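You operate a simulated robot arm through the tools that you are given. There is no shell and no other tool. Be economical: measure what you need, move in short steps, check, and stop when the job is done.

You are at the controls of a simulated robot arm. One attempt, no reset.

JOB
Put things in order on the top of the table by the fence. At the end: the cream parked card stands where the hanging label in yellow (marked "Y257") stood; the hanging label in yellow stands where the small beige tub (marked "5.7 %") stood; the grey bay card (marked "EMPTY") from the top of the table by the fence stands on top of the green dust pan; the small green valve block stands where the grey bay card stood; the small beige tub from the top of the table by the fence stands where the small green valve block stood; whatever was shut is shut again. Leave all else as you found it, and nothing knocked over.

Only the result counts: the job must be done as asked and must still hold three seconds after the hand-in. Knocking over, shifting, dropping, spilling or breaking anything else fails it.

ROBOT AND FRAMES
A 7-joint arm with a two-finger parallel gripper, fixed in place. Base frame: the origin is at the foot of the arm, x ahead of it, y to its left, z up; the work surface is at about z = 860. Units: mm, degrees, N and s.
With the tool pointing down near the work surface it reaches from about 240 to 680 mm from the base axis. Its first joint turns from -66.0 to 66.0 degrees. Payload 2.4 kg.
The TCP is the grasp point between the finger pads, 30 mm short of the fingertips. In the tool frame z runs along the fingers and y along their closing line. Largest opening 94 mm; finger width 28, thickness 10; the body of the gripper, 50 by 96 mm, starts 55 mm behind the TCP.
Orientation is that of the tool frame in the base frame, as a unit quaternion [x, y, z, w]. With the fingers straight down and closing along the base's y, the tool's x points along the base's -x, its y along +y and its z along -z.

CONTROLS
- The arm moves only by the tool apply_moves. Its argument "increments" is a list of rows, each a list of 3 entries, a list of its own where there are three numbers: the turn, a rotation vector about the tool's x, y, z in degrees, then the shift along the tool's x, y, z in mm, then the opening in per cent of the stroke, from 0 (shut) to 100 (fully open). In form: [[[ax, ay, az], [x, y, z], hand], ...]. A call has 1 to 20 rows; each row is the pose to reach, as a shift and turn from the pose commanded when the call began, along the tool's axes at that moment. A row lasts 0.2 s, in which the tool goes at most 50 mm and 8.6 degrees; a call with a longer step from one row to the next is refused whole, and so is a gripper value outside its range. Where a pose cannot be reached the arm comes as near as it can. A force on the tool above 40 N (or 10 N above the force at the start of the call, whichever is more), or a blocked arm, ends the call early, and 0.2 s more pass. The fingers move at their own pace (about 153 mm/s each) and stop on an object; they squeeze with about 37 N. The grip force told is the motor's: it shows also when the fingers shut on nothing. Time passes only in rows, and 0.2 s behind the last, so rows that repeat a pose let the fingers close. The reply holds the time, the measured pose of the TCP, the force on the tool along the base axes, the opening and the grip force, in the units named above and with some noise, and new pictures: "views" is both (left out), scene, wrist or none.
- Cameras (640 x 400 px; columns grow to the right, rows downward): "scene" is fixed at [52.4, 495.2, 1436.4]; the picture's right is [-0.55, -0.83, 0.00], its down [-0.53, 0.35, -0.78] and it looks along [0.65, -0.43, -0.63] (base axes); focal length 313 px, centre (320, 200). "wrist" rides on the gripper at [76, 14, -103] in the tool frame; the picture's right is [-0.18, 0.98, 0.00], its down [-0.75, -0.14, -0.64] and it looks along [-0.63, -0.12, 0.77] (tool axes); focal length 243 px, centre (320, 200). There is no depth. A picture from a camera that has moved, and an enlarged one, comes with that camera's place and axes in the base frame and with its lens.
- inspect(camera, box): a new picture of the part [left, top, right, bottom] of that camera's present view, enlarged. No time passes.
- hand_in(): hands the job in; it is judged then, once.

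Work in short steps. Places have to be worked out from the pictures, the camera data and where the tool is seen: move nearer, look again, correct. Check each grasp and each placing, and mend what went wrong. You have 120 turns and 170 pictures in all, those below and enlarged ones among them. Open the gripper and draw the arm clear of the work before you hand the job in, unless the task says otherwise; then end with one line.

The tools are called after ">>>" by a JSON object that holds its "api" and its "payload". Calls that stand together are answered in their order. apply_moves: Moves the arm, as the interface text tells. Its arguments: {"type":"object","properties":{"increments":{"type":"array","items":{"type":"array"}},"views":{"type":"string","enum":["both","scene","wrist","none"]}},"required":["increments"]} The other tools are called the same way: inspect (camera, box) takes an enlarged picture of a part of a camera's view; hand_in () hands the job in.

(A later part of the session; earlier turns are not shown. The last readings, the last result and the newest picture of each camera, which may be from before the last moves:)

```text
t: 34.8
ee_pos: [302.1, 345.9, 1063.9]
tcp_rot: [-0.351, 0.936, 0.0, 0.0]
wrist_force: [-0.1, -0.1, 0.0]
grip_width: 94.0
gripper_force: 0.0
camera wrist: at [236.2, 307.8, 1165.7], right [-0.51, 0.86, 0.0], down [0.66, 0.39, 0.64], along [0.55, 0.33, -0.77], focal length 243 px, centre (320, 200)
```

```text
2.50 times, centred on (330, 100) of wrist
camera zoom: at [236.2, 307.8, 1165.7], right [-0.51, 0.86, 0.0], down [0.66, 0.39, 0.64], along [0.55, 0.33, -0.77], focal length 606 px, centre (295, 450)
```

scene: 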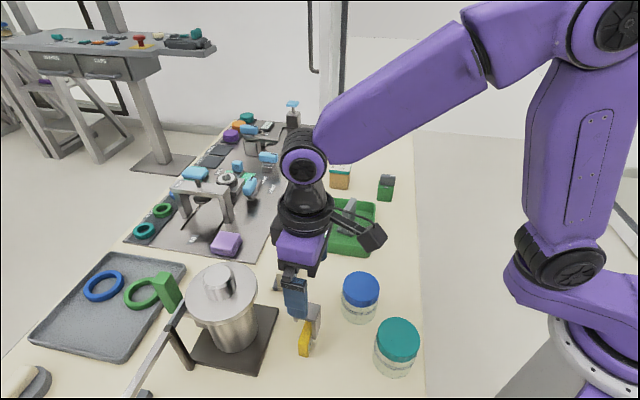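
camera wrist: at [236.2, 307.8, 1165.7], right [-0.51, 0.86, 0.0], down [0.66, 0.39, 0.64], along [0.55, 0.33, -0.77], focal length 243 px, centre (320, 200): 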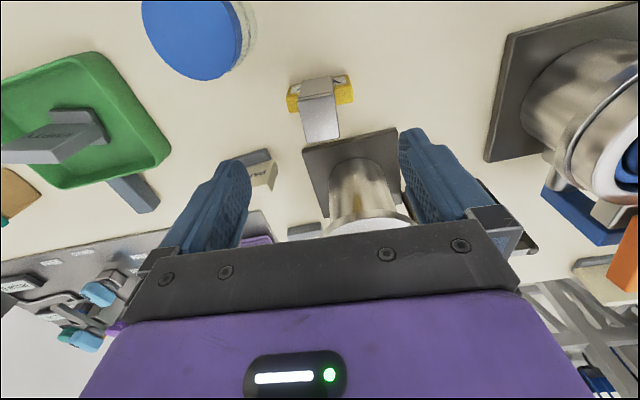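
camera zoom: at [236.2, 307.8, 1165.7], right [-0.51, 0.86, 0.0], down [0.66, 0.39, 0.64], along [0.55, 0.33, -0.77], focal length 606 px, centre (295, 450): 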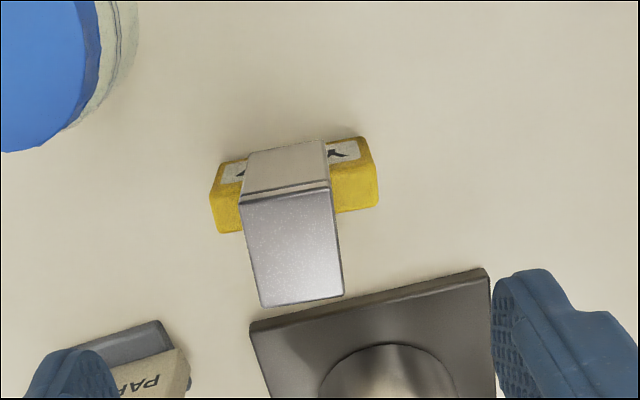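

Slab centre ≈ (306,349), yaw matches. I shift 5 mm and descend to z≈945 for a check.

>>> {"api": "apply_moves", "payload": {"increments": [[[0, 0, 0], [-5, 0, 40], 100], [[0, 0, 0], [-5, 0, 80], 100], [[0, 0, 0], [-5, 0, 110], 100], [[0, 0, 0], [-5, 0, 119], 100], [[0, 0, 0], [-5, 0, 119], 100]], "views": "both"}}

```text
t: 36.0
ee_pos: [306.0, 351.0, 944.8]
tcp_rot: [-0.351, 0.936, 0.0, -0.001]
wrist_force: [-0.2, -0.4, -0.1]
grip_width: 93.9
gripper_force: 0.2
camera wrist: at [239.9, 311.3, 1046.2], right [-0.51, 0.86, 0.0], down [0.66, 0.39, 0.64], along [0.55, 0.33, -0.77], focal length 243 px, centre (320, 200)
```

scene: 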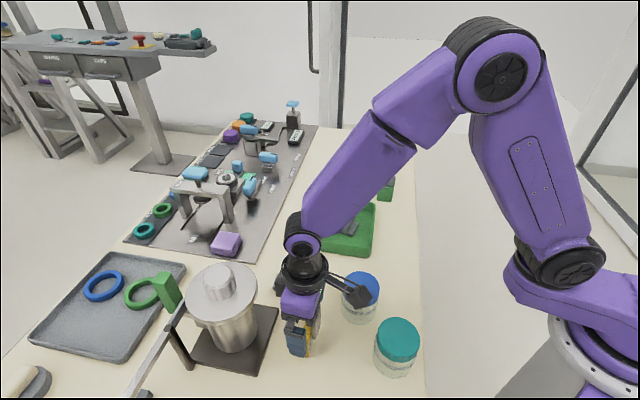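
wrist: 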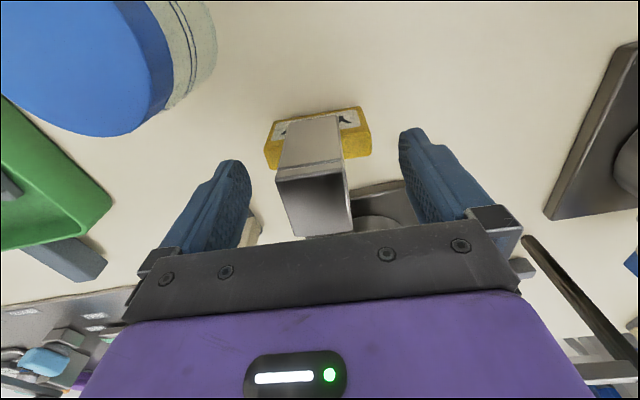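

Good alignment. Descend 42 mm and close on the slab's ends.

>>> {"api": "apply_moves", "payload": {"increments": [[[0, 0, 0], [0, 0, 20], 100], [[0, 0, 0], [0, 0, 35], 100], [[0, 0, 0], [0, 0, 41.5], 100], [[0, 0, 0], [0, 0, 41.5], 100], [[0, 0, 0], [0, 0, 41.5], 0], [[0, 0, 0], [0, 0, 41.5], 0], [[0, 0, 0], [0, 0, 41.5], 0]], "views": "wrist"}}

```text
t: 37.4
ee_pos: [307.6, 349.3, 904.5]
tcp_rot: [-0.35, 0.937, 0.001, 0.001]
wrist_force: [-0.9, -2.7, 8.3]
grip_width: 71.5
gripper_force: 37.3
stopped in row 6: the force on the tool passed its limit (the readings are from after the stop); the commanded pose is now the measured one
camera wrist: at [241.5, 310.5, 1006.1], right [-0.51, 0.86, 0.0], down [0.66, 0.39, 0.64], along [0.56, 0.33, -0.77], focal length 243 px, centre (320, 200)
```

wrist: 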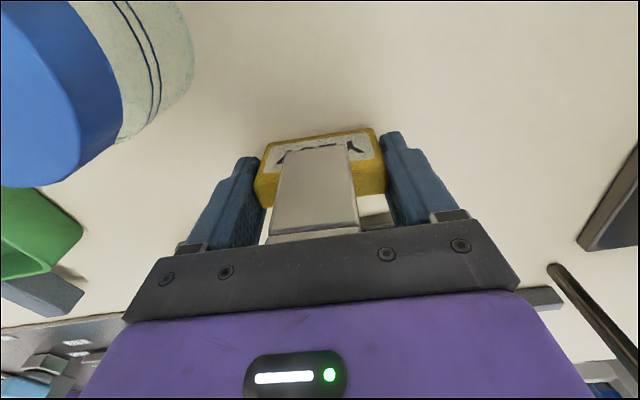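

Gripped at 71.5 mm with a transient force spike on closing. I lift gently and look.

>>> {"api": "apply_moves", "payload": {"increments": [[[0, 0, 0], [0, 0, 0], 0], [[0, 0, 0], [0, 0, -10], 0], [[0, 0, 0], [0, 0, -25], 0], [[0, 0, 0], [0, 0, -25], 0]], "views": "both"}}

>>> {"api": "inspect", "payload": {"camera": "scene", "box": [250, 260, 370, 380]}}

```text
t: 38.4
ee_pos: [308.6, 349.4, 929.2]
tcp_rot: [-0.35, 0.937, 0.001, 0.0]
wrist_force: [0.3, 0.6, -0.3]
grip_width: 71.5
gripper_force: 36.5
camera wrist: at [241.6, 310.6, 1030.7], right [-0.51, 0.86, 0.0], down [0.66, 0.39, 0.64], along [0.56, 0.33, -0.77], focal length 243 px, centre (320, 200)
```

scene: 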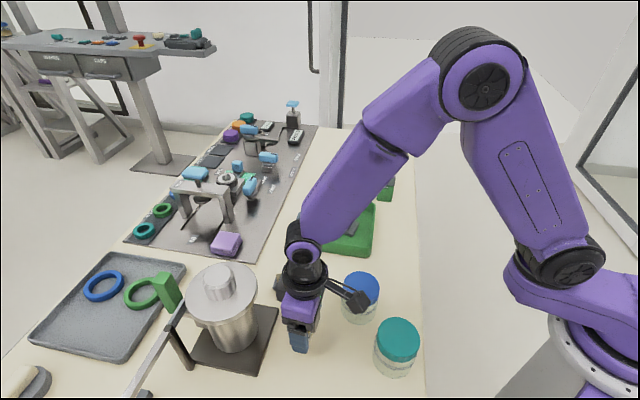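
wrist: 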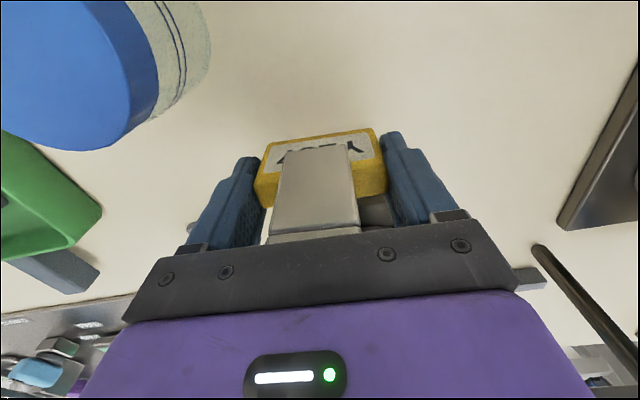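

```text
3.33 times, centred on (310, 320) of scene
camera zoom: at [52.4, 495.2, 1436.3], right [-0.55, -0.83, 0.0], down [-0.53, 0.35, -0.78], along [0.65, -0.43, -0.63], focal length 1043 px, centre (353, -200)
```

zoom: 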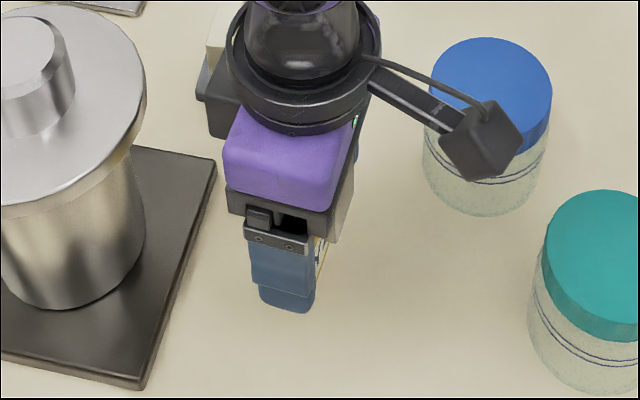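

The label hangs upright in the grip. I raise it and carry it towards the tub's former place, first to a hover at about (654,-169).

>>> {"api": "apply_moves", "payload": {"increments": [[[0, 0, 0], [0, 0, -45], 0], [[0, 0, 0], [0, 0, -90], 0], [[0, 0, 0], [3, -20, -125], 0], [[0, 0, 0], [8, -60, -140], 0], [[0, 0, 0], [14, -105, -140], 0], [[0, 0, 0], [20, -150, -140], 0], [[0, 0, 0], [26, -195, -140], 0], [[0, 0, 0], [32, -240, -140], 0], [[0, 0, 0], [38, -285, -140], 0], [[0, 0, 0], [44, -330, -140], 0], [[0, 0, 0], [50, -375, -140], 0], [[0, 0, 0], [56, -420, -140], 0], [[0, 0, 0], [62, -465, -130], 0], [[0, 0, 0], [68, -510, -115], 0], [[0, 0, 0], [74, -555, -100], 0], [[0, 0, 0], [78, -595, -80], 0], [[0, 0, 0], [80.2, -617.3, -60], 0], [[0, 0, 0], [80.2, -617.3, -60], 0]], "views": "both"}}

```text
t: 42.2
ee_pos: [653.1, -169.1, 989.2]
tcp_rot: [-0.35, 0.937, 0.001, 0.001]
wrist_force: [-1.0, -0.4, -0.6]
grip_width: 70.6
gripper_force: 37.0
camera wrist: at [585.4, -208.7, 1090.8], right [-0.51, 0.86, 0.0], down [0.66, 0.39, 0.64], along [0.56, 0.33, -0.77], focal length 243 px, centre (320, 200)
```

scene: 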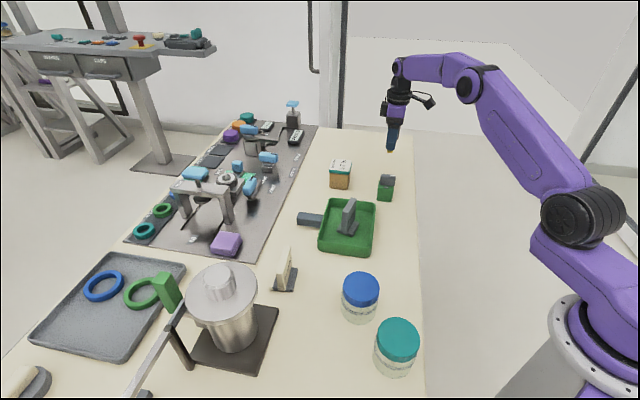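
wrist: 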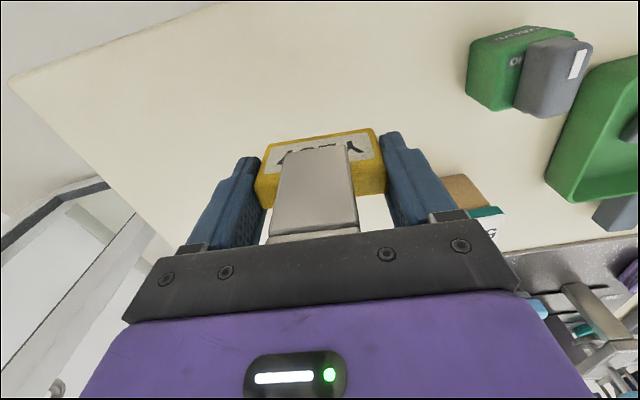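

Now to (663.5,-176), down to z≈912.

>>> {"api": "apply_moves", "payload": {"increments": [[[0, 0, 0], [-3.3, -12, 20], 0], [[0, 0, 0], [-3.3, -12, 50], 0], [[0, 0, 0], [-3.3, -12, 70], 0], [[0, 0, 0], [-3.3, -12, 77], 0], [[0, 0, 0], [-3.3, -12, 77], 0]], "views": "none"}}

```text
t: 43.4
ee_pos: [662.7, -174.8, 910.8]
tcp_rot: [-0.35, 0.937, 0.0, 0.002]
wrist_force: [0.3, -0.2, -0.2]
grip_width: 71.1
gripper_force: 37.1
```

The arm reaches. I lower the last millimetres with force checks.

>>> {"api": "apply_moves", "payload": {"increments": [[[0, 0, 0], [0, 0, 2.5], 0], [[0, 0, 0], [0, 0, 5], 0], [[0, 0, 0], [0, 0, 5], 0]], "views": "none"}}

>>> {"api": "apply_moves", "payload": {"increments": [[[0, 0, 0], [0, 0, 1], 0], [[0, 0, 0], [0, 0, 2], 0], [[0, 0, 0], [0, 0, 2], 0]], "views": "both"}}

>>> {"api": "inspect", "payload": {"camera": "scene", "box": [350, 100, 430, 190]}}

```text
t: 44.2
ee_pos: [662.3, -175.0, 907.2]
tcp_rot: [-0.35, 0.937, 0.0, 0.001]
wrist_force: [0.5, 1.0, -0.6]
grip_width: 71.0
gripper_force: 37.0
```

```text
t: 45.0
ee_pos: [663.5, -174.2, 904.5]
tcp_rot: [-0.35, 0.937, 0.001, 0.001]
wrist_force: [-0.2, 0.1, -1.1]
grip_width: 70.9
gripper_force: 36.6
camera wrist: at [596.3, -214.6, 1006.6], right [-0.51, 0.86, 0.0], down [0.66, 0.39, 0.64], along [0.56, 0.33, -0.77], focal length 243 px, centre (320, 200)
```

scene: 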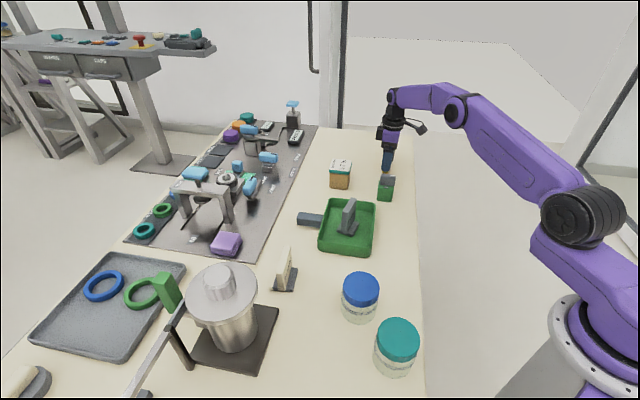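
wrist: 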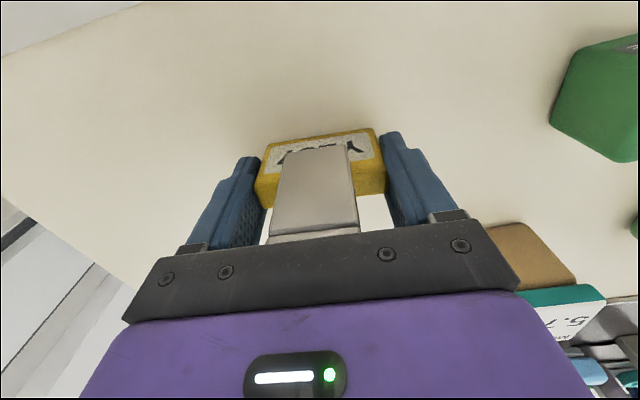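

```text
4.44 times, centred on (390, 145) of scene
camera zoom: at [52.4, 495.2, 1436.4], right [-0.55, -0.83, 0.0], down [-0.53, 0.35, -0.78], along [0.65, -0.43, -0.63], focal length 1391 px, centre (9, 444)
```

zoom: 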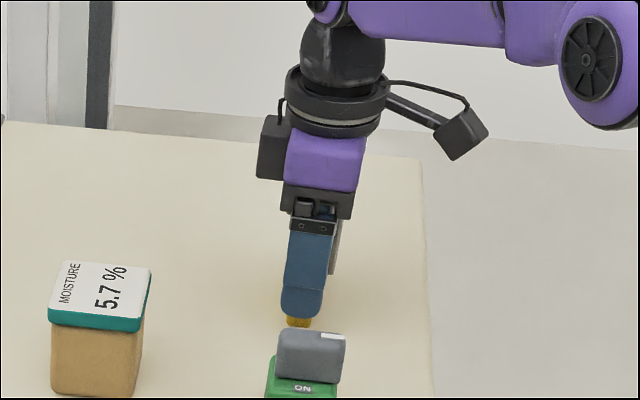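

No contact yet; keep lowering in small steps.

>>> {"api": "apply_moves", "payload": {"increments": [[[0, 0, 0], [0, 0, 0.7], 0], [[0, 0, 0], [0, 0, 1.4], 0], [[0, 0, 0], [0, 0, 1.4], 0]], "views": "none"}}

>>> {"api": "apply_moves", "payload": {"increments": [[[0, 0, 0], [0, 0, 0.7], 0], [[0, 0, 0], [0, 0, 1.4], 0], [[0, 0, 0], [0, 0, 1.4], 0]], "views": "none"}}

```text
t: 45.8
ee_pos: [663.0, -175.3, 903.8]
tcp_rot: [-0.35, 0.937, 0.0, 0.002]
wrist_force: [-1.8, 0.2, 8.1]
grip_width: 70.9
gripper_force: 37.1
```

```text
t: 46.6
ee_pos: [662.6, -175.1, 905.3]
tcp_rot: [-0.35, 0.937, -0.001, 0.003]
wrist_force: [-4.9, 2.8, 27.6]
grip_width: 71.0
gripper_force: 37.3
```

Firm contact (27 N); I ease back 1.5 mm and release, then rise.

>>> {"api": "apply_moves", "payload": {"increments": [[[0, 0, 0], [0, 0, -0.8], 0], [[0, 0, 0], [0, 0, -1.4], 0], [[0, 0, 0], [0, 0, -1.4], 0]], "views": "none"}}

>>> {"api": "apply_moves", "payload": {"increments": [[[0, 0, 0], [0, 0, 0], 100], [[0, 0, 0], [0, 0, 0], 100], [[0, 0, 0], [0, 0, 0], 100]], "views": "wrist"}}

```text
t: 47.4
ee_pos: [663.3, -174.4, 903.5]
tcp_rot: [-0.35, 0.937, 0.0, 0.003]
wrist_force: [2.7, 1.5, 21.2]
grip_width: 70.9
gripper_force: 37.1
```

```text
t: 48.2
ee_pos: [662.9, -176.2, 905.3]
tcp_rot: [-0.35, 0.937, -0.001, 0.003]
wrist_force: [2.7, -7.3, 20.3]
grip_width: 87.3
gripper_force: 0.0
camera wrist: at [595.9, -216.1, 1006.2], right [-0.5, 0.86, 0.0], down [0.66, 0.39, 0.64], along [0.56, 0.32, -0.76], focal length 243 px, centre (320, 200)
```

wrist: 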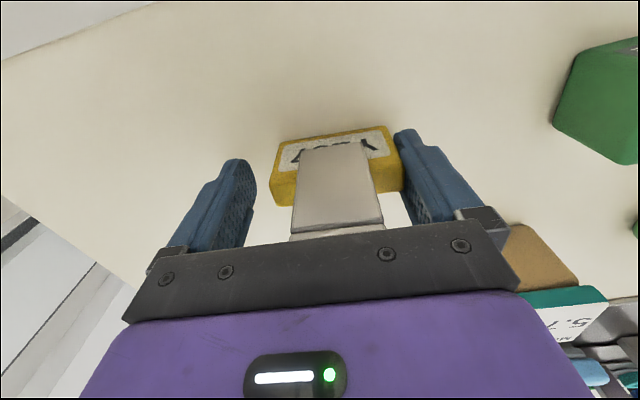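

The palm is evidently resting on the hook (20 N remaining). I rise straight a few mm, with the hand held at the same opening.

>>> {"api": "apply_moves", "payload": {"increments": [[[0, 0, 0], [0, 0, -1], 90], [[0, 0, 0], [0, 0, -3], 90], [[0, 0, 0], [0, 0, -5], 90], [[0, 0, 0], [0, 0, -5], 90]], "views": "wrist"}}

>>> {"api": "inspect", "payload": {"camera": "scene", "box": [350, 100, 430, 190]}}

```text
t: 49.2
ee_pos: [662.3, -173.7, 907.6]
tcp_rot: [-0.351, 0.937, 0.001, 0.001]
wrist_force: [0.9, -0.5, 0.3]
grip_width: 85.2
gripper_force: 0.6
camera wrist: at [596.6, -214.0, 1009.4], right [-0.51, 0.86, 0.0], down [0.66, 0.39, 0.64], along [0.55, 0.33, -0.77], focal length 243 px, centre (320, 200)
```

wrist: 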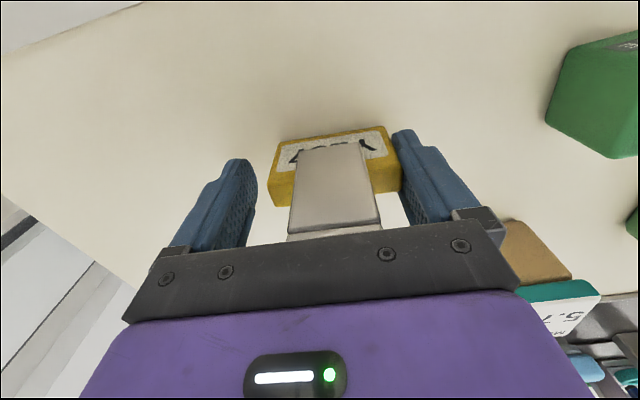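

```text
4.44 times, centred on (390, 145) of scene
camera zoom: at [52.4, 495.2, 1436.4], right [-0.55, -0.83, 0.0], down [-0.53, 0.35, -0.78], along [0.65, -0.43, -0.63], focal length 1391 px, centre (9, 444)
```

zoom: 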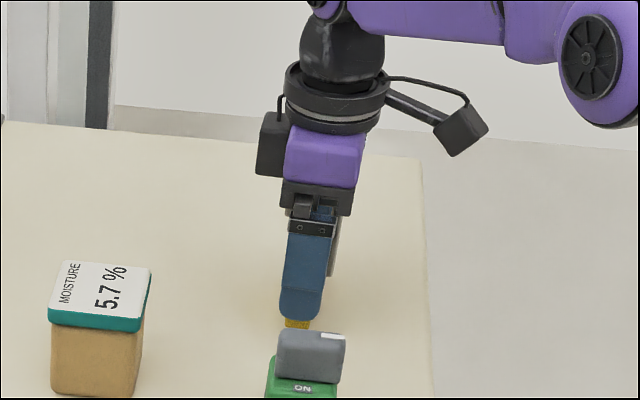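

Free now. I shift the tool 4 mm away from the right-hand contact and lift clear to look at the placing.

>>> {"api": "apply_moves", "payload": {"increments": [[[0, 0, 0], [0, 4, 0], 100], [[0, 0, 0], [0, 4, -1], 100], [[0, 0, 0], [0, 4, -12], 100], [[0, 0, 0], [0, 4, -40], 100], [[0, 0, 0], [0, 4, -80], 100], [[0, 0, 0], [0, 4, -120], 100], [[0, 0, 0], [0, 4, -140], 100], [[0, 0, 0], [0, 4, -140], 100]], "views": "both"}}

>>> {"api": "inspect", "payload": {"camera": "wrist", "box": [250, 20, 410, 180]}}

>>> {"api": "inspect", "payload": {"camera": "scene", "box": [320, 120, 430, 210]}}

```text
t: 51.0
ee_pos: [660.2, -171.2, 1049.2]
tcp_rot: [-0.351, 0.936, 0.001, 0.001]
wrist_force: [0.0, -0.2, -0.9]
grip_width: 92.9
gripper_force: 0.0
camera wrist: at [592.9, -212.0, 1150.1], right [-0.51, 0.86, 0.0], down [0.66, 0.39, 0.64], along [0.56, 0.33, -0.77], focal length 243 px, centre (320, 200)
```

scene: 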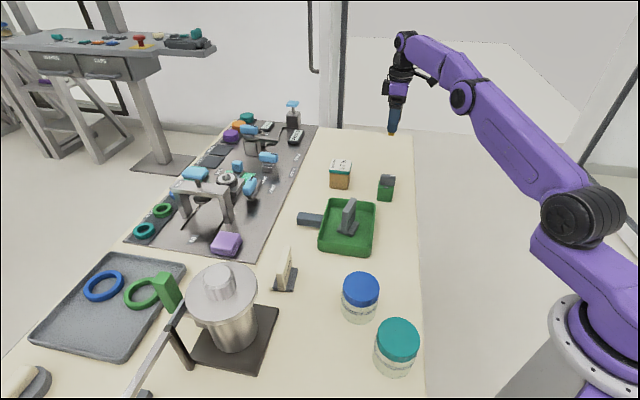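
wrist: 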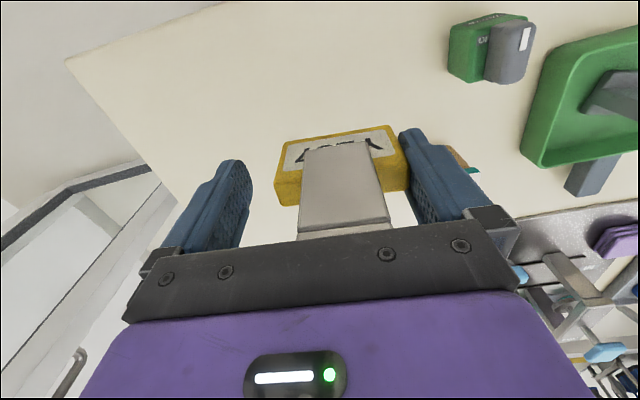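

```text
2.50 times, centred on (330, 100) of wrist
camera zoom: at [592.9, -212.0, 1150.1], right [-0.51, 0.86, 0.0], down [0.66, 0.39, 0.64], along [0.56, 0.33, -0.77], focal length 606 px, centre (295, 450)
```

zoom: 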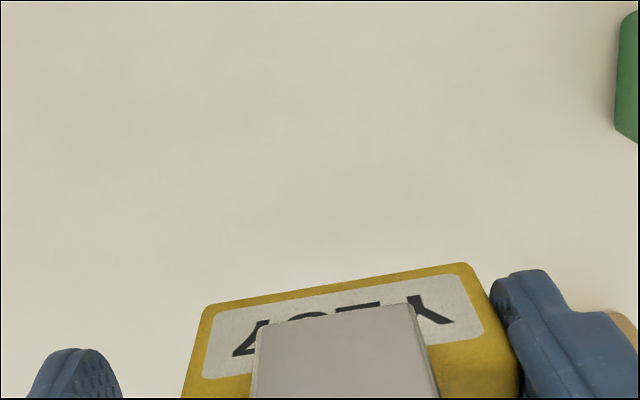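

```text
4.44 times, centred on (375, 165) of scene
camera zoom: at [52.4, 495.2, 1436.4], right [-0.55, -0.83, 0.0], down [-0.53, 0.35, -0.78], along [0.65, -0.43, -0.63], focal length 1391 px, centre (76, 356)
```

zoom: 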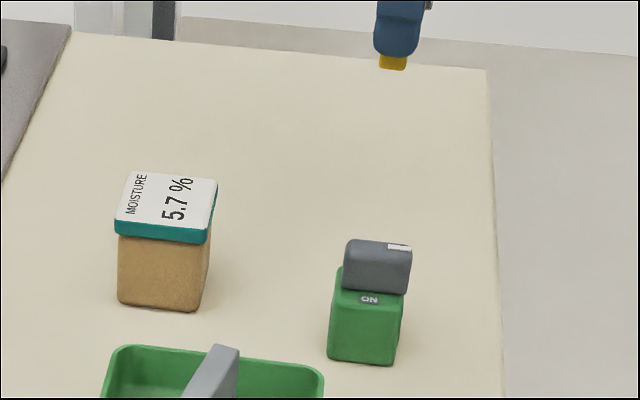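

Unexpected: the label came up with the hand, stuck at the right finger though open. I lower it back to just above the table before doing anything else, and look closely.

>>> {"api": "apply_moves", "payload": {"increments": [[[0, 0, 0], [0, 0, 40], 100], [[0, 0, 0], [0, 0, 80], 100], [[0, 0, 0], [0, 0, 115], 100], [[0, 0, 0], [0, 0, 135], 100], [[0, 0, 0], [0, 0, 135], 100]], "views": "wrist"}}

>>> {"api": "inspect", "payload": {"camera": "wrist", "box": [220, 100, 480, 260]}}

>>> {"api": "inspect", "payload": {"camera": "scene", "box": [360, 110, 430, 190]}}

```text
t: 52.2
ee_pos: [660.9, -171.5, 913.2]
tcp_rot: [-0.351, 0.937, 0.001, 0.002]
wrist_force: [0.0, -0.5, -1.0]
grip_width: 93.5
gripper_force: 0.1
camera wrist: at [593.4, -211.9, 1014.9], right [-0.51, 0.86, 0.0], down [0.66, 0.39, 0.64], along [0.56, 0.33, -0.76], focal length 243 px, centre (320, 200)
```

wrist: 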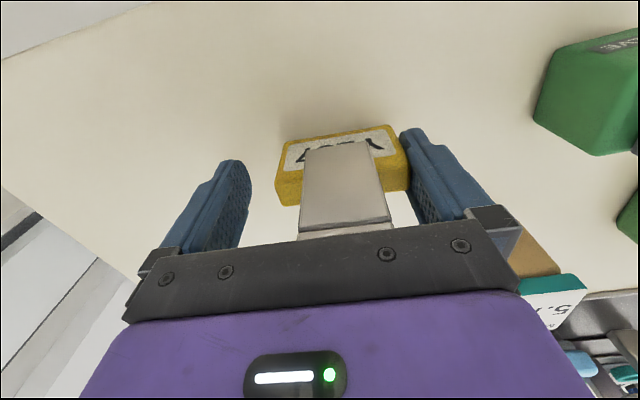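

```text
2.46 times, centred on (350, 180) of wrist
camera zoom: at [593.4, -211.9, 1014.9], right [-0.51, 0.86, 0.0], down [0.66, 0.39, 0.64], along [0.56, 0.33, -0.76], focal length 597 px, centre (246, 249)
```

zoom: 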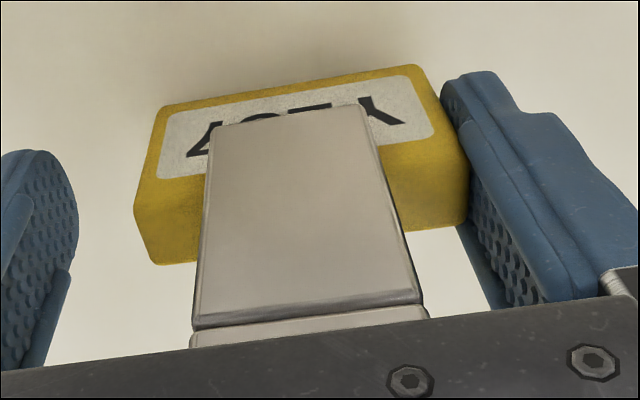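

```text
5.00 times, centred on (395, 150) of scene
camera zoom: at [52.4, 495.2, 1436.4], right [-0.55, -0.83, 0.0], down [-0.53, 0.35, -0.78], along [0.65, -0.43, -0.63], focal length 1565 px, centre (-55, 450)
```

zoom: 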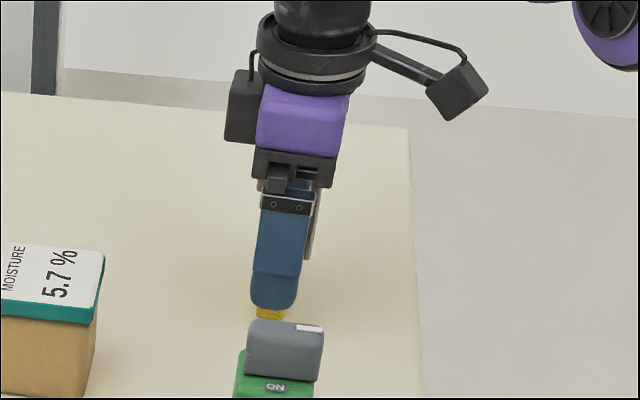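

The label seems to cling to the right finger. I lower carefully to light table contact and read forces.

>>> {"api": "apply_moves", "payload": {"increments": [[[0, 0, 0], [0, 0, 3], 100], [[0, 0, 0], [0, 0, 6], 100], [[0, 0, 0], [0, 0, 6], 100]], "views": "none"}}

>>> {"api": "apply_moves", "payload": {"increments": [[[0, 0, 0], [0, 0, 1], 100], [[0, 0, 0], [0, 0, 2], 100], [[0, 0, 0], [0, 0, 2], 100]], "views": "wrist"}}

```text
t: 53.0
ee_pos: [660.7, -170.7, 907.1]
tcp_rot: [-0.35, 0.937, 0.001, 0.002]
wrist_force: [0.6, 0.0, -0.3]
grip_width: 93.8
gripper_force: 0.0
```

```text
t: 53.8
ee_pos: [660.2, -172.4, 904.4]
tcp_rot: [-0.349, 0.937, 0.001, 0.001]
wrist_force: [0.2, 0.2, -0.9]
grip_width: 93.9
gripper_force: 0.2
camera wrist: at [593.7, -211.7, 1007.0], right [-0.51, 0.86, 0.0], down [0.66, 0.39, 0.64], along [0.56, 0.33, -0.77], focal length 243 px, centre (320, 200)
```

wrist: 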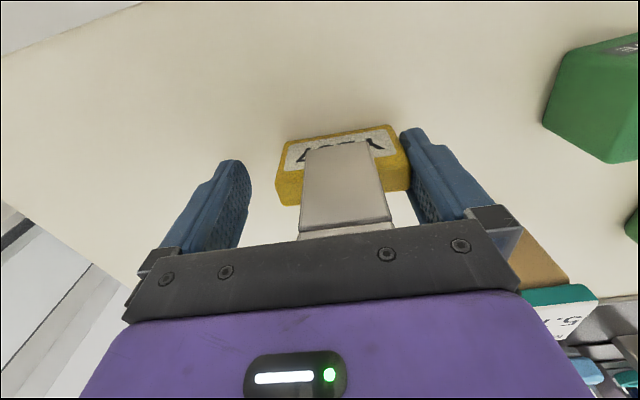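

Just above the table with no load. I move the TCP over the target, re-close to centre the label, then re-open slowly with no palm contact.

>>> {"api": "apply_moves", "payload": {"increments": [[[0, 0, 0], [0, 0, -1], 40], [[0, 0, 0], [0, 0, -1], 0], [[0, 0, 0], [0, 0, -1], 0], [[0, 0, 0], [0.5, -4, -1], 0], [[0, 0, 0], [0.5, -4, -1], 0]], "views": "none"}}

>>> {"api": "apply_moves", "payload": {"increments": [[[0, 0, 0], [0, 0, 0], 77], [[0, 0, 0], [0, 0, 0], 78], [[0, 0, 0], [0, 0, 0], 80], [[0, 0, 0], [0, 0, 0], 82], [[0, 0, 0], [0, 0, 0], 82]], "views": "wrist"}}

```text
t: 55.0
ee_pos: [661.7, -176.0, 906.2]
tcp_rot: [-0.35, 0.937, 0.0, 0.0]
wrist_force: [-0.6, -0.7, 0.9]
grip_width: 69.8
gripper_force: 36.5
```

```text
t: 56.2
ee_pos: [661.3, -175.2, 906.3]
tcp_rot: [-0.35, 0.937, 0.001, 0.002]
wrist_force: [0.2, 0.0, -0.9]
grip_width: 76.6
gripper_force: 0.0
camera wrist: at [595.7, -215.0, 1008.2], right [-0.51, 0.86, 0.0], down [0.66, 0.39, 0.64], along [0.56, 0.33, -0.77], focal length 243 px, centre (320, 200)
```

wrist: 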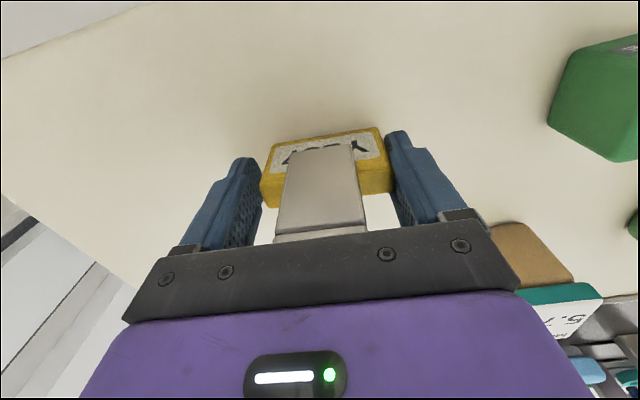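

>>> {"api": "inspect", "payload": {"camera": "wrist", "box": [220, 110, 430, 240]}}

```text
3.05 times, centred on (325, 175) of wrist
camera zoom: at [595.7, -215.0, 1008.2], right [-0.51, 0.86, 0.0], down [0.66, 0.39, 0.64], along [0.56, 0.33, -0.77], focal length 739 px, centre (305, 276)
```

zoom: 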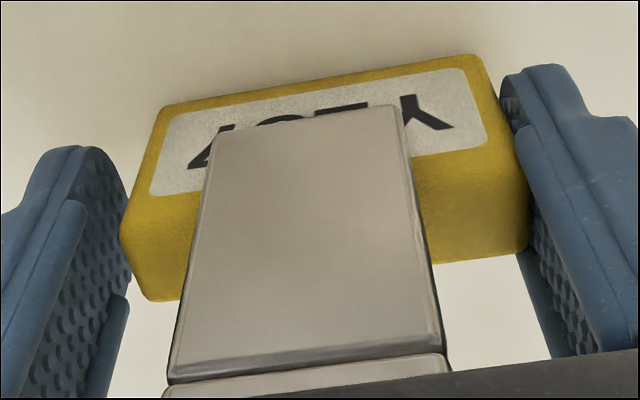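

I can't tell whether it let go; I raise 8 mm with this small opening and compare.

>>> {"api": "apply_moves", "payload": {"increments": [[[0, 0, 0], [0, 0, 0], 90], [[0, 0, 0], [0, 0, -3], 100], [[0, 0, 0], [0, 0, -8], 100], [[0, 0, 0], [0, 0, -8], 100]], "views": "wrist"}}

>>> {"api": "inspect", "payload": {"camera": "scene", "box": [360, 110, 430, 190]}}

```text
t: 57.2
ee_pos: [663.0, -174.8, 915.0]
tcp_rot: [-0.35, 0.937, 0.001, 0.002]
wrist_force: [0.2, -0.3, -0.8]
grip_width: 93.9
gripper_force: 0.0
camera wrist: at [596.1, -215.1, 1016.4], right [-0.51, 0.86, 0.0], down [0.66, 0.39, 0.64], along [0.56, 0.33, -0.76], focal length 243 px, centre (320, 200)
```

wrist: 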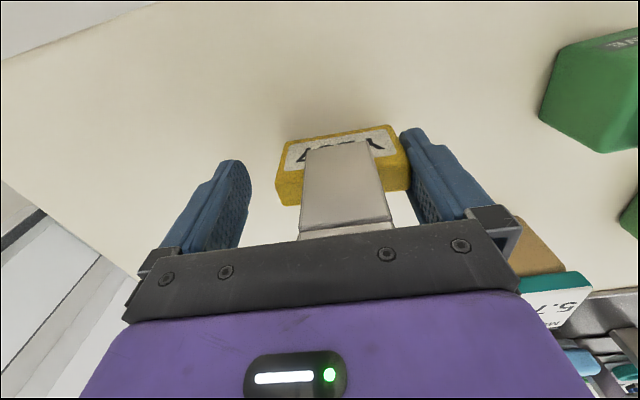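

```text
5.00 times, centred on (395, 150) of scene
camera zoom: at [52.4, 495.2, 1436.4], right [-0.55, -0.83, 0.0], down [-0.53, 0.35, -0.78], along [0.65, -0.43, -0.63], focal length 1565 px, centre (-55, 450)
```

zoom: 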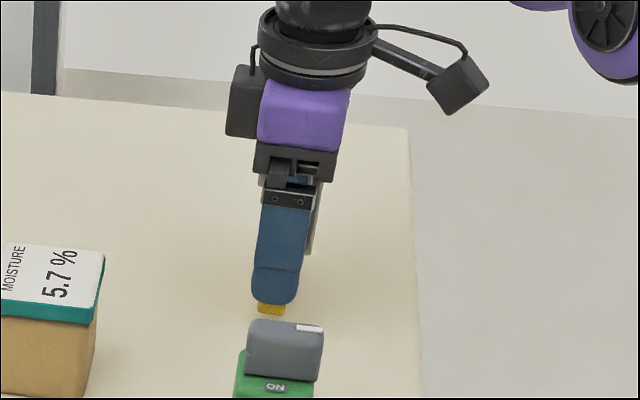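

Still clinging to the +y finger. I test shear: lower to the table and press step by step, watching whether the finger slips along the label.

>>> {"api": "apply_moves", "payload": {"increments": [[[0, 0, 0], [0, 0, 5], 100], [[0, 0, 0], [0, 0, 9], 100], [[0, 0, 0], [0, 0, 11], 100], [[0, 0, 0], [0, 0, 11], 100]], "views": "none"}}

>>> {"api": "apply_moves", "payload": {"increments": [[[0, 0, 0], [0, 0, 1], 100], [[0, 0, 0], [0, 0, 1], 100]], "views": "none"}}

>>> {"api": "apply_moves", "payload": {"increments": [[[0, 0, 0], [0, 0, 1], 100], [[0, 0, 0], [0, 0, 1], 100]], "views": "wrist"}}

```text
t: 58.2
ee_pos: [663.2, -176.1, 905.4]
tcp_rot: [-0.35, 0.937, -0.001, 0.003]
wrist_force: [-2.8, 0.9, 12.1]
grip_width: 94.0
gripper_force: 0.0
```

```text
t: 58.8
ee_pos: [663.5, -174.2, 904.8]
tcp_rot: [-0.349, 0.937, -0.001, 0.004]
wrist_force: [-4.3, 1.8, 27.8]
grip_width: 94.1
gripper_force: 0.0
```

```text
t: 59.4
ee_pos: [662.9, -176.5, 904.2]
tcp_rot: [-0.35, 0.937, -0.001, 0.004]
wrist_force: [-5.1, 2.3, 34.6]
grip_width: 94.0
gripper_force: 0.1
camera wrist: at [596.3, -214.8, 1006.0], right [-0.51, 0.86, 0.0], down [0.66, 0.39, 0.65], along [0.56, 0.33, -0.76], focal length 243 px, centre (320, 200)
```

wrist: 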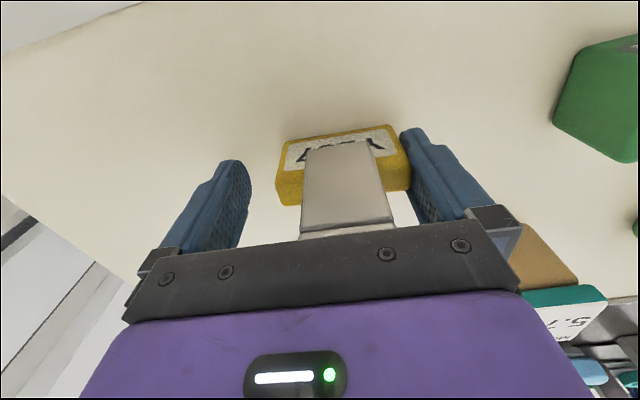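

No slip at 35 N: it clings strongly. Under this press I twist the tool a few degrees each way to break the bond.

>>> {"api": "apply_moves", "payload": {"increments": [[[0, 0, 6], [0, 0, -0.5], 100], [[0, 0, -2], [0, 0, -0.5], 100], [[0, 0, -6], [0, 0, -0.5], 100], [[0, 0, 0], [0, 0, -0.5], 100], [[0, 0, 0], [0, 0, -0.5], 100]], "views": "none"}}

>>> {"api": "apply_moves", "payload": {"increments": [[[0, 0, 0], [0, 0, -2], 100], [[0, 0, 0], [0, 0, -10], 100], [[0, 0, 0], [0, 0, -10], 100]], "views": "wrist"}}

```text
t: 60.6
ee_pos: [661.5, -176.0, 904.5]
tcp_rot: [-0.35, 0.937, -0.001, 0.002]
wrist_force: [-5.0, 2.0, 32.2]
grip_width: 93.8
gripper_force: 0.0
```

```text
t: 61.4
ee_pos: [661.2, -175.0, 912.4]
tcp_rot: [-0.35, 0.937, 0.001, 0.0]
wrist_force: [0.4, 0.2, -0.5]
grip_width: 94.1
gripper_force: 0.1
camera wrist: at [595.6, -215.1, 1013.1], right [-0.51, 0.86, 0.0], down [0.66, 0.39, 0.64], along [0.55, 0.33, -0.77], focal length 243 px, centre (320, 200)
```

wrist: 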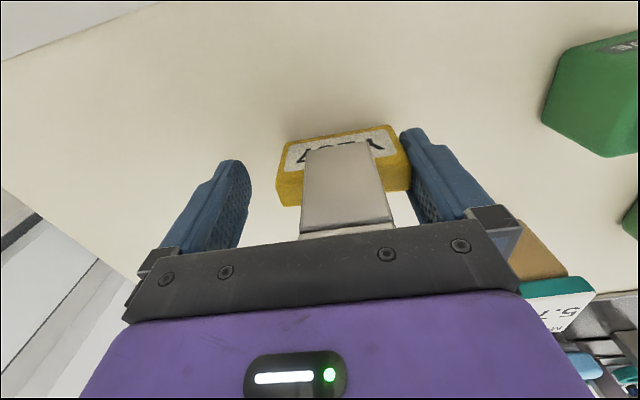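

Still attached. I try a quick shake along the closing line just above the table, in clear space.

>>> {"api": "apply_moves", "payload": {"increments": [[[0, 0, 0], [0, 0, 4], 100], [[0, 0, 0], [0, 30, 4], 100], [[0, 0, 0], [0, -10, 4], 100], [[0, 0, 0], [0, 30, 4], 100], [[0, 0, 0], [0, -10, 4], 100], [[0, 0, 0], [0, 30, 4], 100], [[0, 0, 0], [0, 0, 4], 100], [[0, 0, 0], [0, 0, 4], 100]], "views": "wrist"}}

```text
t: 62.2
ee_pos: [658.5, -175.7, 904.9]
tcp_rot: [-0.35, 0.937, 0.009, -0.01]
wrist_force: [0.8, -0.2, 4.7]
grip_width: 93.1
gripper_force: 0.2
stopped in row 4: the force on the tool passed its limit (the readings are from after the stop); the commanded pose is now the measured one
camera wrist: at [594.3, -216.4, 1008.0], right [-0.51, 0.86, 0.02], down [0.68, 0.38, 0.63], along [0.54, 0.33, -0.78], focal length 243 px, centre (320, 200)
```

wrist: 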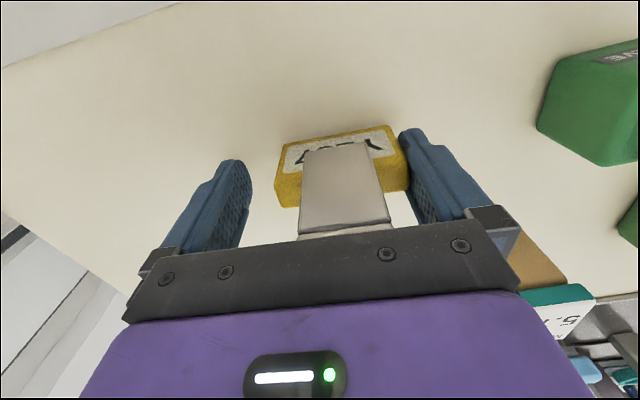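

The bond survives. I raise a little, re-level, then tilt the left side down 6° so that pressing the label's far bottom edge on the table levers it off the finger.

>>> {"api": "apply_moves", "payload": {"increments": [[[0.7, -0.4, 0], [0, 0, -6], 100], [[1.36, -0.7, 0], [0, 0, -10], 100], [[-2, -0.7, 0], [0, 0, -10], 100], [[-4.7, -0.7, 0], [0, 0, -10], 100], [[-4.7, -0.7, 0], [0, 0, -10], 100]], "views": "wrist"}}

```text
t: 63.4
ee_pos: [655.0, -174.9, 913.3]
tcp_rot: [-0.349, 0.935, 0.051, -0.019]
wrist_force: [-0.2, -0.1, -0.6]
grip_width: 93.5
gripper_force: 0.1
out of reach, approached as far as the arm can: row 4, 5
camera wrist: at [595.4, -222.5, 1016.5], right [-0.5, 0.86, 0.11], down [0.71, 0.33, 0.62], along [0.5, 0.39, -0.78], focal length 243 px, centre (320, 200)
```

wrist: 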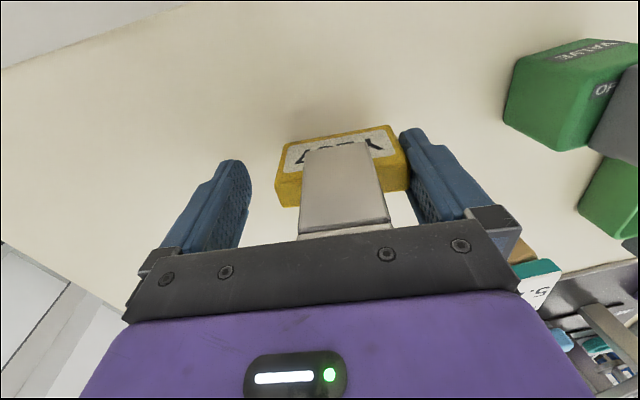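

Tilt is out of reach here. I move inwards to a free spot (~(600,-150)) to do it there.

>>> {"api": "apply_moves", "payload": {"increments": [[[0, 0, 0], [8, 18, -10], 100], [[0, 0, 0], [16, 36, -12], 100], [[0, 0, 0], [25, 55, -12], 100], [[0, 0, 0], [25, 55, -12], 100]], "views": "wrist"}}

```text
t: 64.4
ee_pos: [601.3, -150.8, 932.7]
tcp_rot: [-0.35, 0.935, 0.05, -0.019]
wrist_force: [0.4, -0.8, -1.2]
grip_width: 93.4
gripper_force: 0.0
camera wrist: at [542.2, -198.4, 1035.5], right [-0.5, 0.86, 0.11], down [0.71, 0.34, 0.62], along [0.5, 0.39, -0.77], focal length 243 px, centre (320, 200)
```

wrist: 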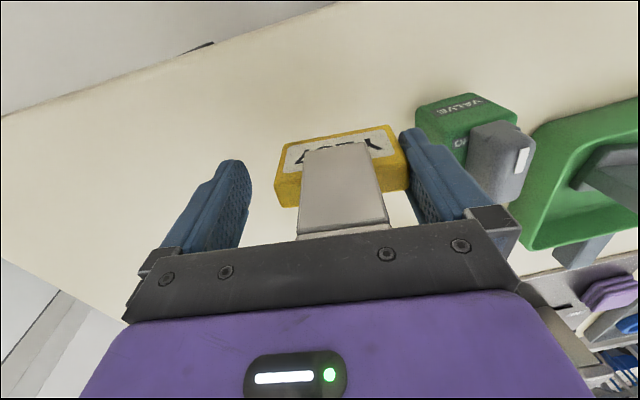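

Tilt is exact (-6°). Lower to contact on the far edge.

>>> {"api": "apply_moves", "payload": {"increments": [[[0, 0, 0], [0, 0, 12], 100], [[0, 0, 0], [0, 0, 22], 100], [[0, 0, 0], [0, 0, 24], 100], [[0, 0, 0], [0, 0, 24], 100]], "views": "none"}}

>>> {"api": "apply_moves", "payload": {"increments": [[[0, 0, 0], [0, 0, 1.2], 100], [[0, 0, 0], [0, 0, 2.4], 100], [[0, 0, 0], [0, 0, 2.4], 100]], "views": "none"}}

>>> {"api": "apply_moves", "payload": {"increments": [[[0, 0, 0], [0, 0, 1], 100], [[0, 0, 0], [0, 0, 2], 100], [[0, 0, 0], [0, 0, 2], 100]], "views": "wrist"}}

```text
t: 65.4
ee_pos: [599.3, -147.5, 908.3]
tcp_rot: [-0.349, 0.936, 0.052, -0.02]
wrist_force: [1.1, -0.1, 0.1]
grip_width: 93.7
gripper_force: 0.1
```

```text
t: 66.2
ee_pos: [598.4, -147.5, 906.3]
tcp_rot: [-0.349, 0.936, 0.051, -0.018]
wrist_force: [-3.0, 0.9, 12.0]
grip_width: 94.0
gripper_force: 0.0
```

```text
t: 67.0
ee_pos: [599.5, -147.7, 906.4]
tcp_rot: [-0.35, 0.935, 0.05, -0.017]
wrist_force: [-6.1, 5.0, 33.8]
grip_width: 94.2
gripper_force: 0.0
camera wrist: at [539.9, -195.6, 1008.8], right [-0.5, 0.86, 0.1], down [0.7, 0.34, 0.63], along [0.5, 0.39, -0.77], focal length 243 px, centre (320, 200)
```

wrist: 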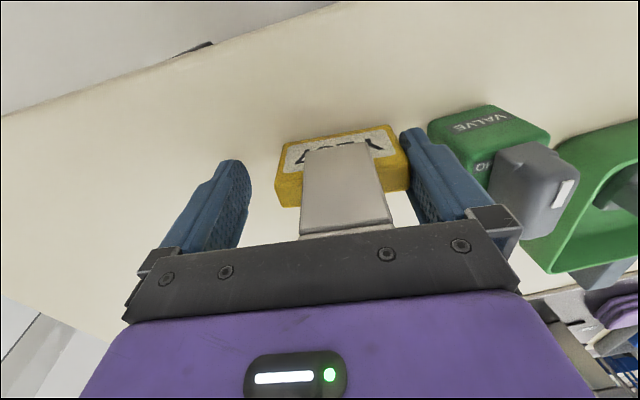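

The bond is rigid. I raise, level the tool and re-close on the label, then will set it down at the target with only light contact and open in one go.

>>> {"api": "apply_moves", "payload": {"increments": [[[0, 0, 0], [0, 0, -8], 100], [[3, 0, 0], [0, -2, -18], 100], [[6.1, 0, 0], [0, -3, -25], 100], [[6.1, 0, 0], [0, -3, -25], 0], [[6.1, 0, 0], [0, -3, -25], 0], [[6.1, 0, 0], [0, -3, -25], 0]], "views": "both"}}

>>> {"api": "inspect", "payload": {"camera": "wrist", "box": [220, 110, 430, 240]}}

>>> {"api": "inspect", "payload": {"camera": "scene", "box": [350, 120, 430, 200]}}

```text
t: 68.4
ee_pos: [602.5, -151.6, 928.2]
tcp_rot: [-0.35, 0.937, 0.001, -0.002]
wrist_force: [0.7, 0.3, -1.7]
grip_width: 70.9
gripper_force: 37.2
camera wrist: at [536.3, -191.7, 1030.1], right [-0.51, 0.86, 0.0], down [0.66, 0.39, 0.64], along [0.55, 0.33, -0.77], focal length 243 px, centre (320, 200)
```

scene: 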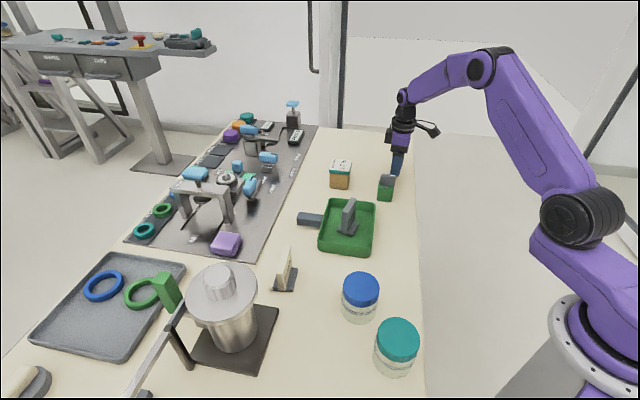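
wrist: 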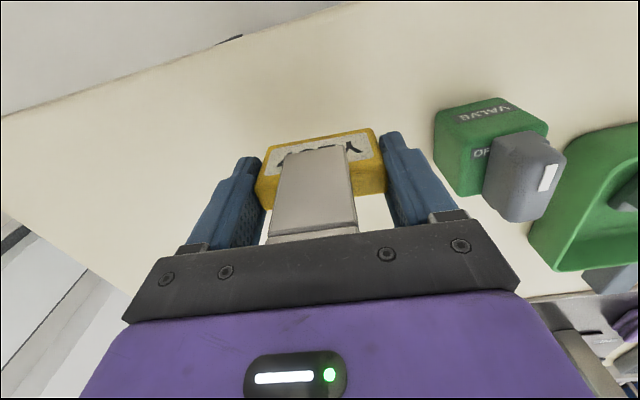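

```text
3.05 times, centred on (325, 175) of wrist
camera zoom: at [536.3, -191.7, 1030.1], right [-0.51, 0.86, 0.0], down [0.66, 0.39, 0.64], along [0.55, 0.33, -0.77], focal length 739 px, centre (305, 276)
```

zoom: 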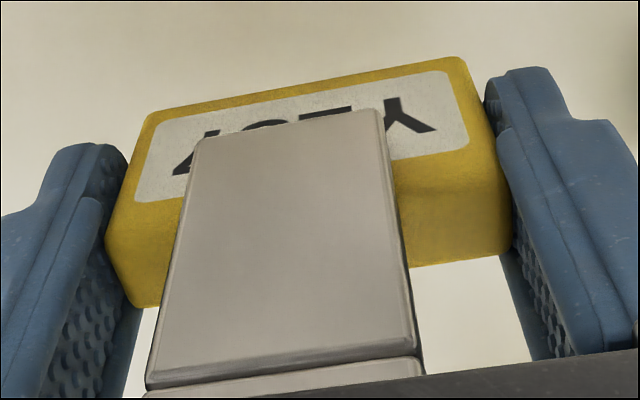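

```text
5.00 times, centred on (390, 160) of scene
camera zoom: at [52.4, 495.2, 1436.4], right [-0.55, -0.83, 0.0], down [-0.53, 0.35, -0.78], along [0.65, -0.43, -0.63], focal length 1565 px, centre (-30, 400)
```

zoom: 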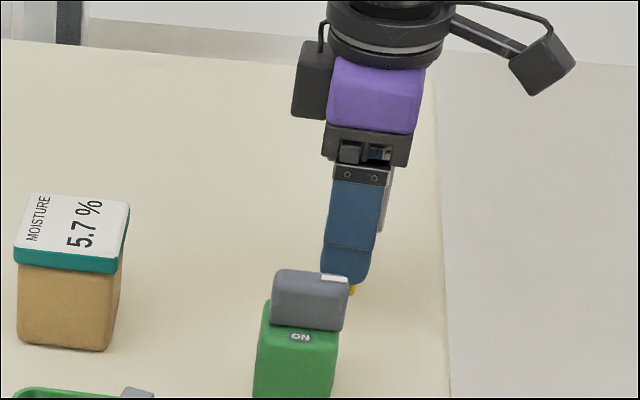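

Now to the target (663.5,-176), lowering to z≈906.

>>> {"api": "apply_moves", "payload": {"increments": [[[0, 0, 0], [-10, -22, 0], 0], [[0, 0, 0], [-20, -44, 0], 0], [[0, 0, 0], [-28.5, -62, 5], 0], [[0, 0, 0], [-28.5, -62, 18], 0], [[0, 0, 0], [-28.5, -62, 22], 0], [[0, 0, 0], [-28.5, -62, 22], 0]], "views": "none"}}

>>> {"api": "apply_moves", "payload": {"increments": [[[0, 0, 0], [0, 0, 0.5], 0], [[0, 0, 0], [0, 0, 1], 0], [[0, 0, 0], [0, 0, 1], 0]], "views": "none"}}

```text
t: 69.8
ee_pos: [665.0, -181.8, 905.5]
tcp_rot: [-0.349, 0.937, 0.001, 0.0]
wrist_force: [0.5, 0.7, -0.7]
grip_width: 71.1
gripper_force: 36.7
```

```text
t: 70.6
ee_pos: [664.3, -180.8, 906.1]
tcp_rot: [-0.35, 0.937, 0.0, -0.001]
wrist_force: [0.0, 0.5, 1.0]
grip_width: 71.1
gripper_force: 37.3
```

Slight shift back (−1,+5), then touch down gently.

>>> {"api": "apply_moves", "payload": {"increments": [[[0, 0, 0], [-2.5, 4.4, -1], 0], [[0, 0, 0], [-2.5, 4.4, 0], 0], [[0, 0, 0], [-2.5, 4.4, 0.4], 0], [[0, 0, 0], [-2.5, 4.4, 0.4], 0]], "views": "none"}}

```text
t: 71.6
ee_pos: [663.4, -175.6, 904.0]
tcp_rot: [-0.35, 0.937, 0.002, 0.0]
wrist_force: [0.9, -0.2, 0.0]
grip_width: 71.0
gripper_force: 36.9
```

>>> {"api": "apply_moves", "payload": {"increments": [[[0, 0, 0], [0, 0, 0.4], 0], [[0, 0, 0], [0, 0, 0.4], 0]], "views": "none"}}

```text
t: 72.2
ee_pos: [663.7, -174.9, 905.5]
tcp_rot: [-0.349, 0.937, 0.001, 0.0]
wrist_force: [-2.1, 1.1, 4.4]
grip_width: 70.9
gripper_force: 36.6
```

Light contact (4 N) at the target. I open fully in one go and wait.

>>> {"api": "apply_moves", "payload": {"increments": [[[0, 0, 0], [0, 0, 0], 100], [[0, 0, 0], [0, 0, 0], 100], [[0, 0, 0], [0, 0, 0], 100], [[0, 0, 0], [0, 0, 0], 100], [[0, 0, 0], [0, 0, 0], 100]], "views": "wrist"}}

>>> {"api": "inspect", "payload": {"camera": "wrist", "box": [220, 110, 430, 240]}}

```text
t: 73.4
ee_pos: [663.5, -175.5, 905.4]
tcp_rot: [-0.349, 0.937, 0.001, 0.0]
wrist_force: [1.6, -1.6, 8.1]
grip_width: 93.1
gripper_force: 0.1
camera wrist: at [597.2, -215.3, 1006.8], right [-0.5, 0.86, 0.0], down [0.66, 0.39, 0.64], along [0.55, 0.33, -0.77], focal length 243 px, centre (320, 200)
```

wrist: 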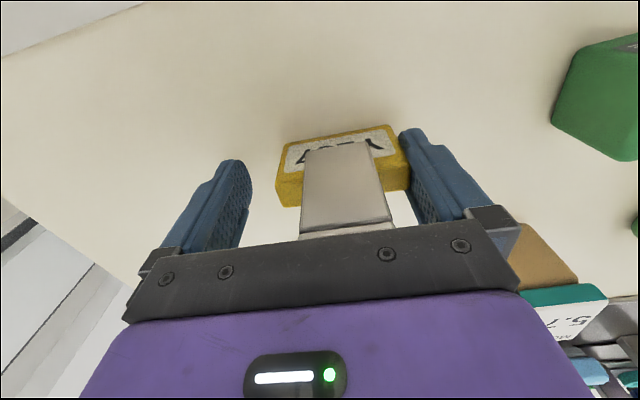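

```text
3.05 times, centred on (325, 175) of wrist
camera zoom: at [597.2, -215.3, 1006.8], right [-0.5, 0.86, 0.0], down [0.66, 0.39, 0.64], along [0.55, 0.33, -0.77], focal length 739 px, centre (305, 276)
```

zoom: 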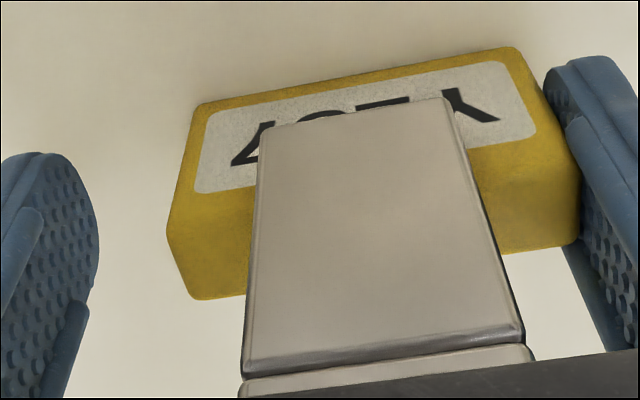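

It still follows the finger. I lift ~10 mm, move inwards a little and try a proper shake in free air (lateral and twist) at low height.

>>> {"api": "apply_moves", "payload": {"increments": [[[0, 0, 0], [0, 10, -12], 100], [[0, 0, 0], [0, 45, -12], 100], [[0, 0, 0], [0, 5, -12], 100], [[0, 0, 0], [0, 45, -12], 100], [[0, 0, 0], [0, 5, -12], 100], [[0, 0, 0], [0, 45, -12], 100], [[0, 0, 0], [0, 5, -12], 100], [[0, 0, 8], [0, 15, -12], 100], [[0, 0, 0], [0, 15, -12], 100], [[0, 0, -8], [0, 15, -12], 100], [[0, 0, 0], [0, 15, -12], 100], [[0, 0, 8], [0, 15, -12], 100], [[0, 0, 0], [0, 15, -12], 100], [[0, 0, 0], [0, 15, -12], 100]], "views": "wrist"}}

```text
t: 76.4
ee_pos: [653.1, -164.6, 915.8]
tcp_rot: [-0.349, 0.937, 0.003, -0.001]
wrist_force: [0.5, 0.7, -1.5]
grip_width: 93.9
gripper_force: 0.0
camera wrist: at [587.0, -204.1, 1018.4], right [-0.51, 0.86, 0.0], down [0.66, 0.39, 0.64], along [0.55, 0.33, -0.77], focal length 243 px, centre (320, 200)
```

wrist: 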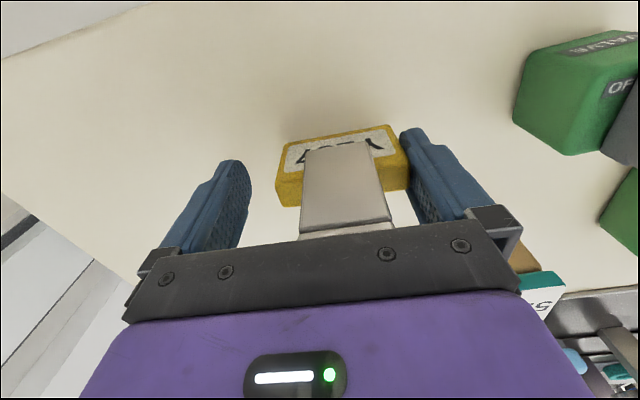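

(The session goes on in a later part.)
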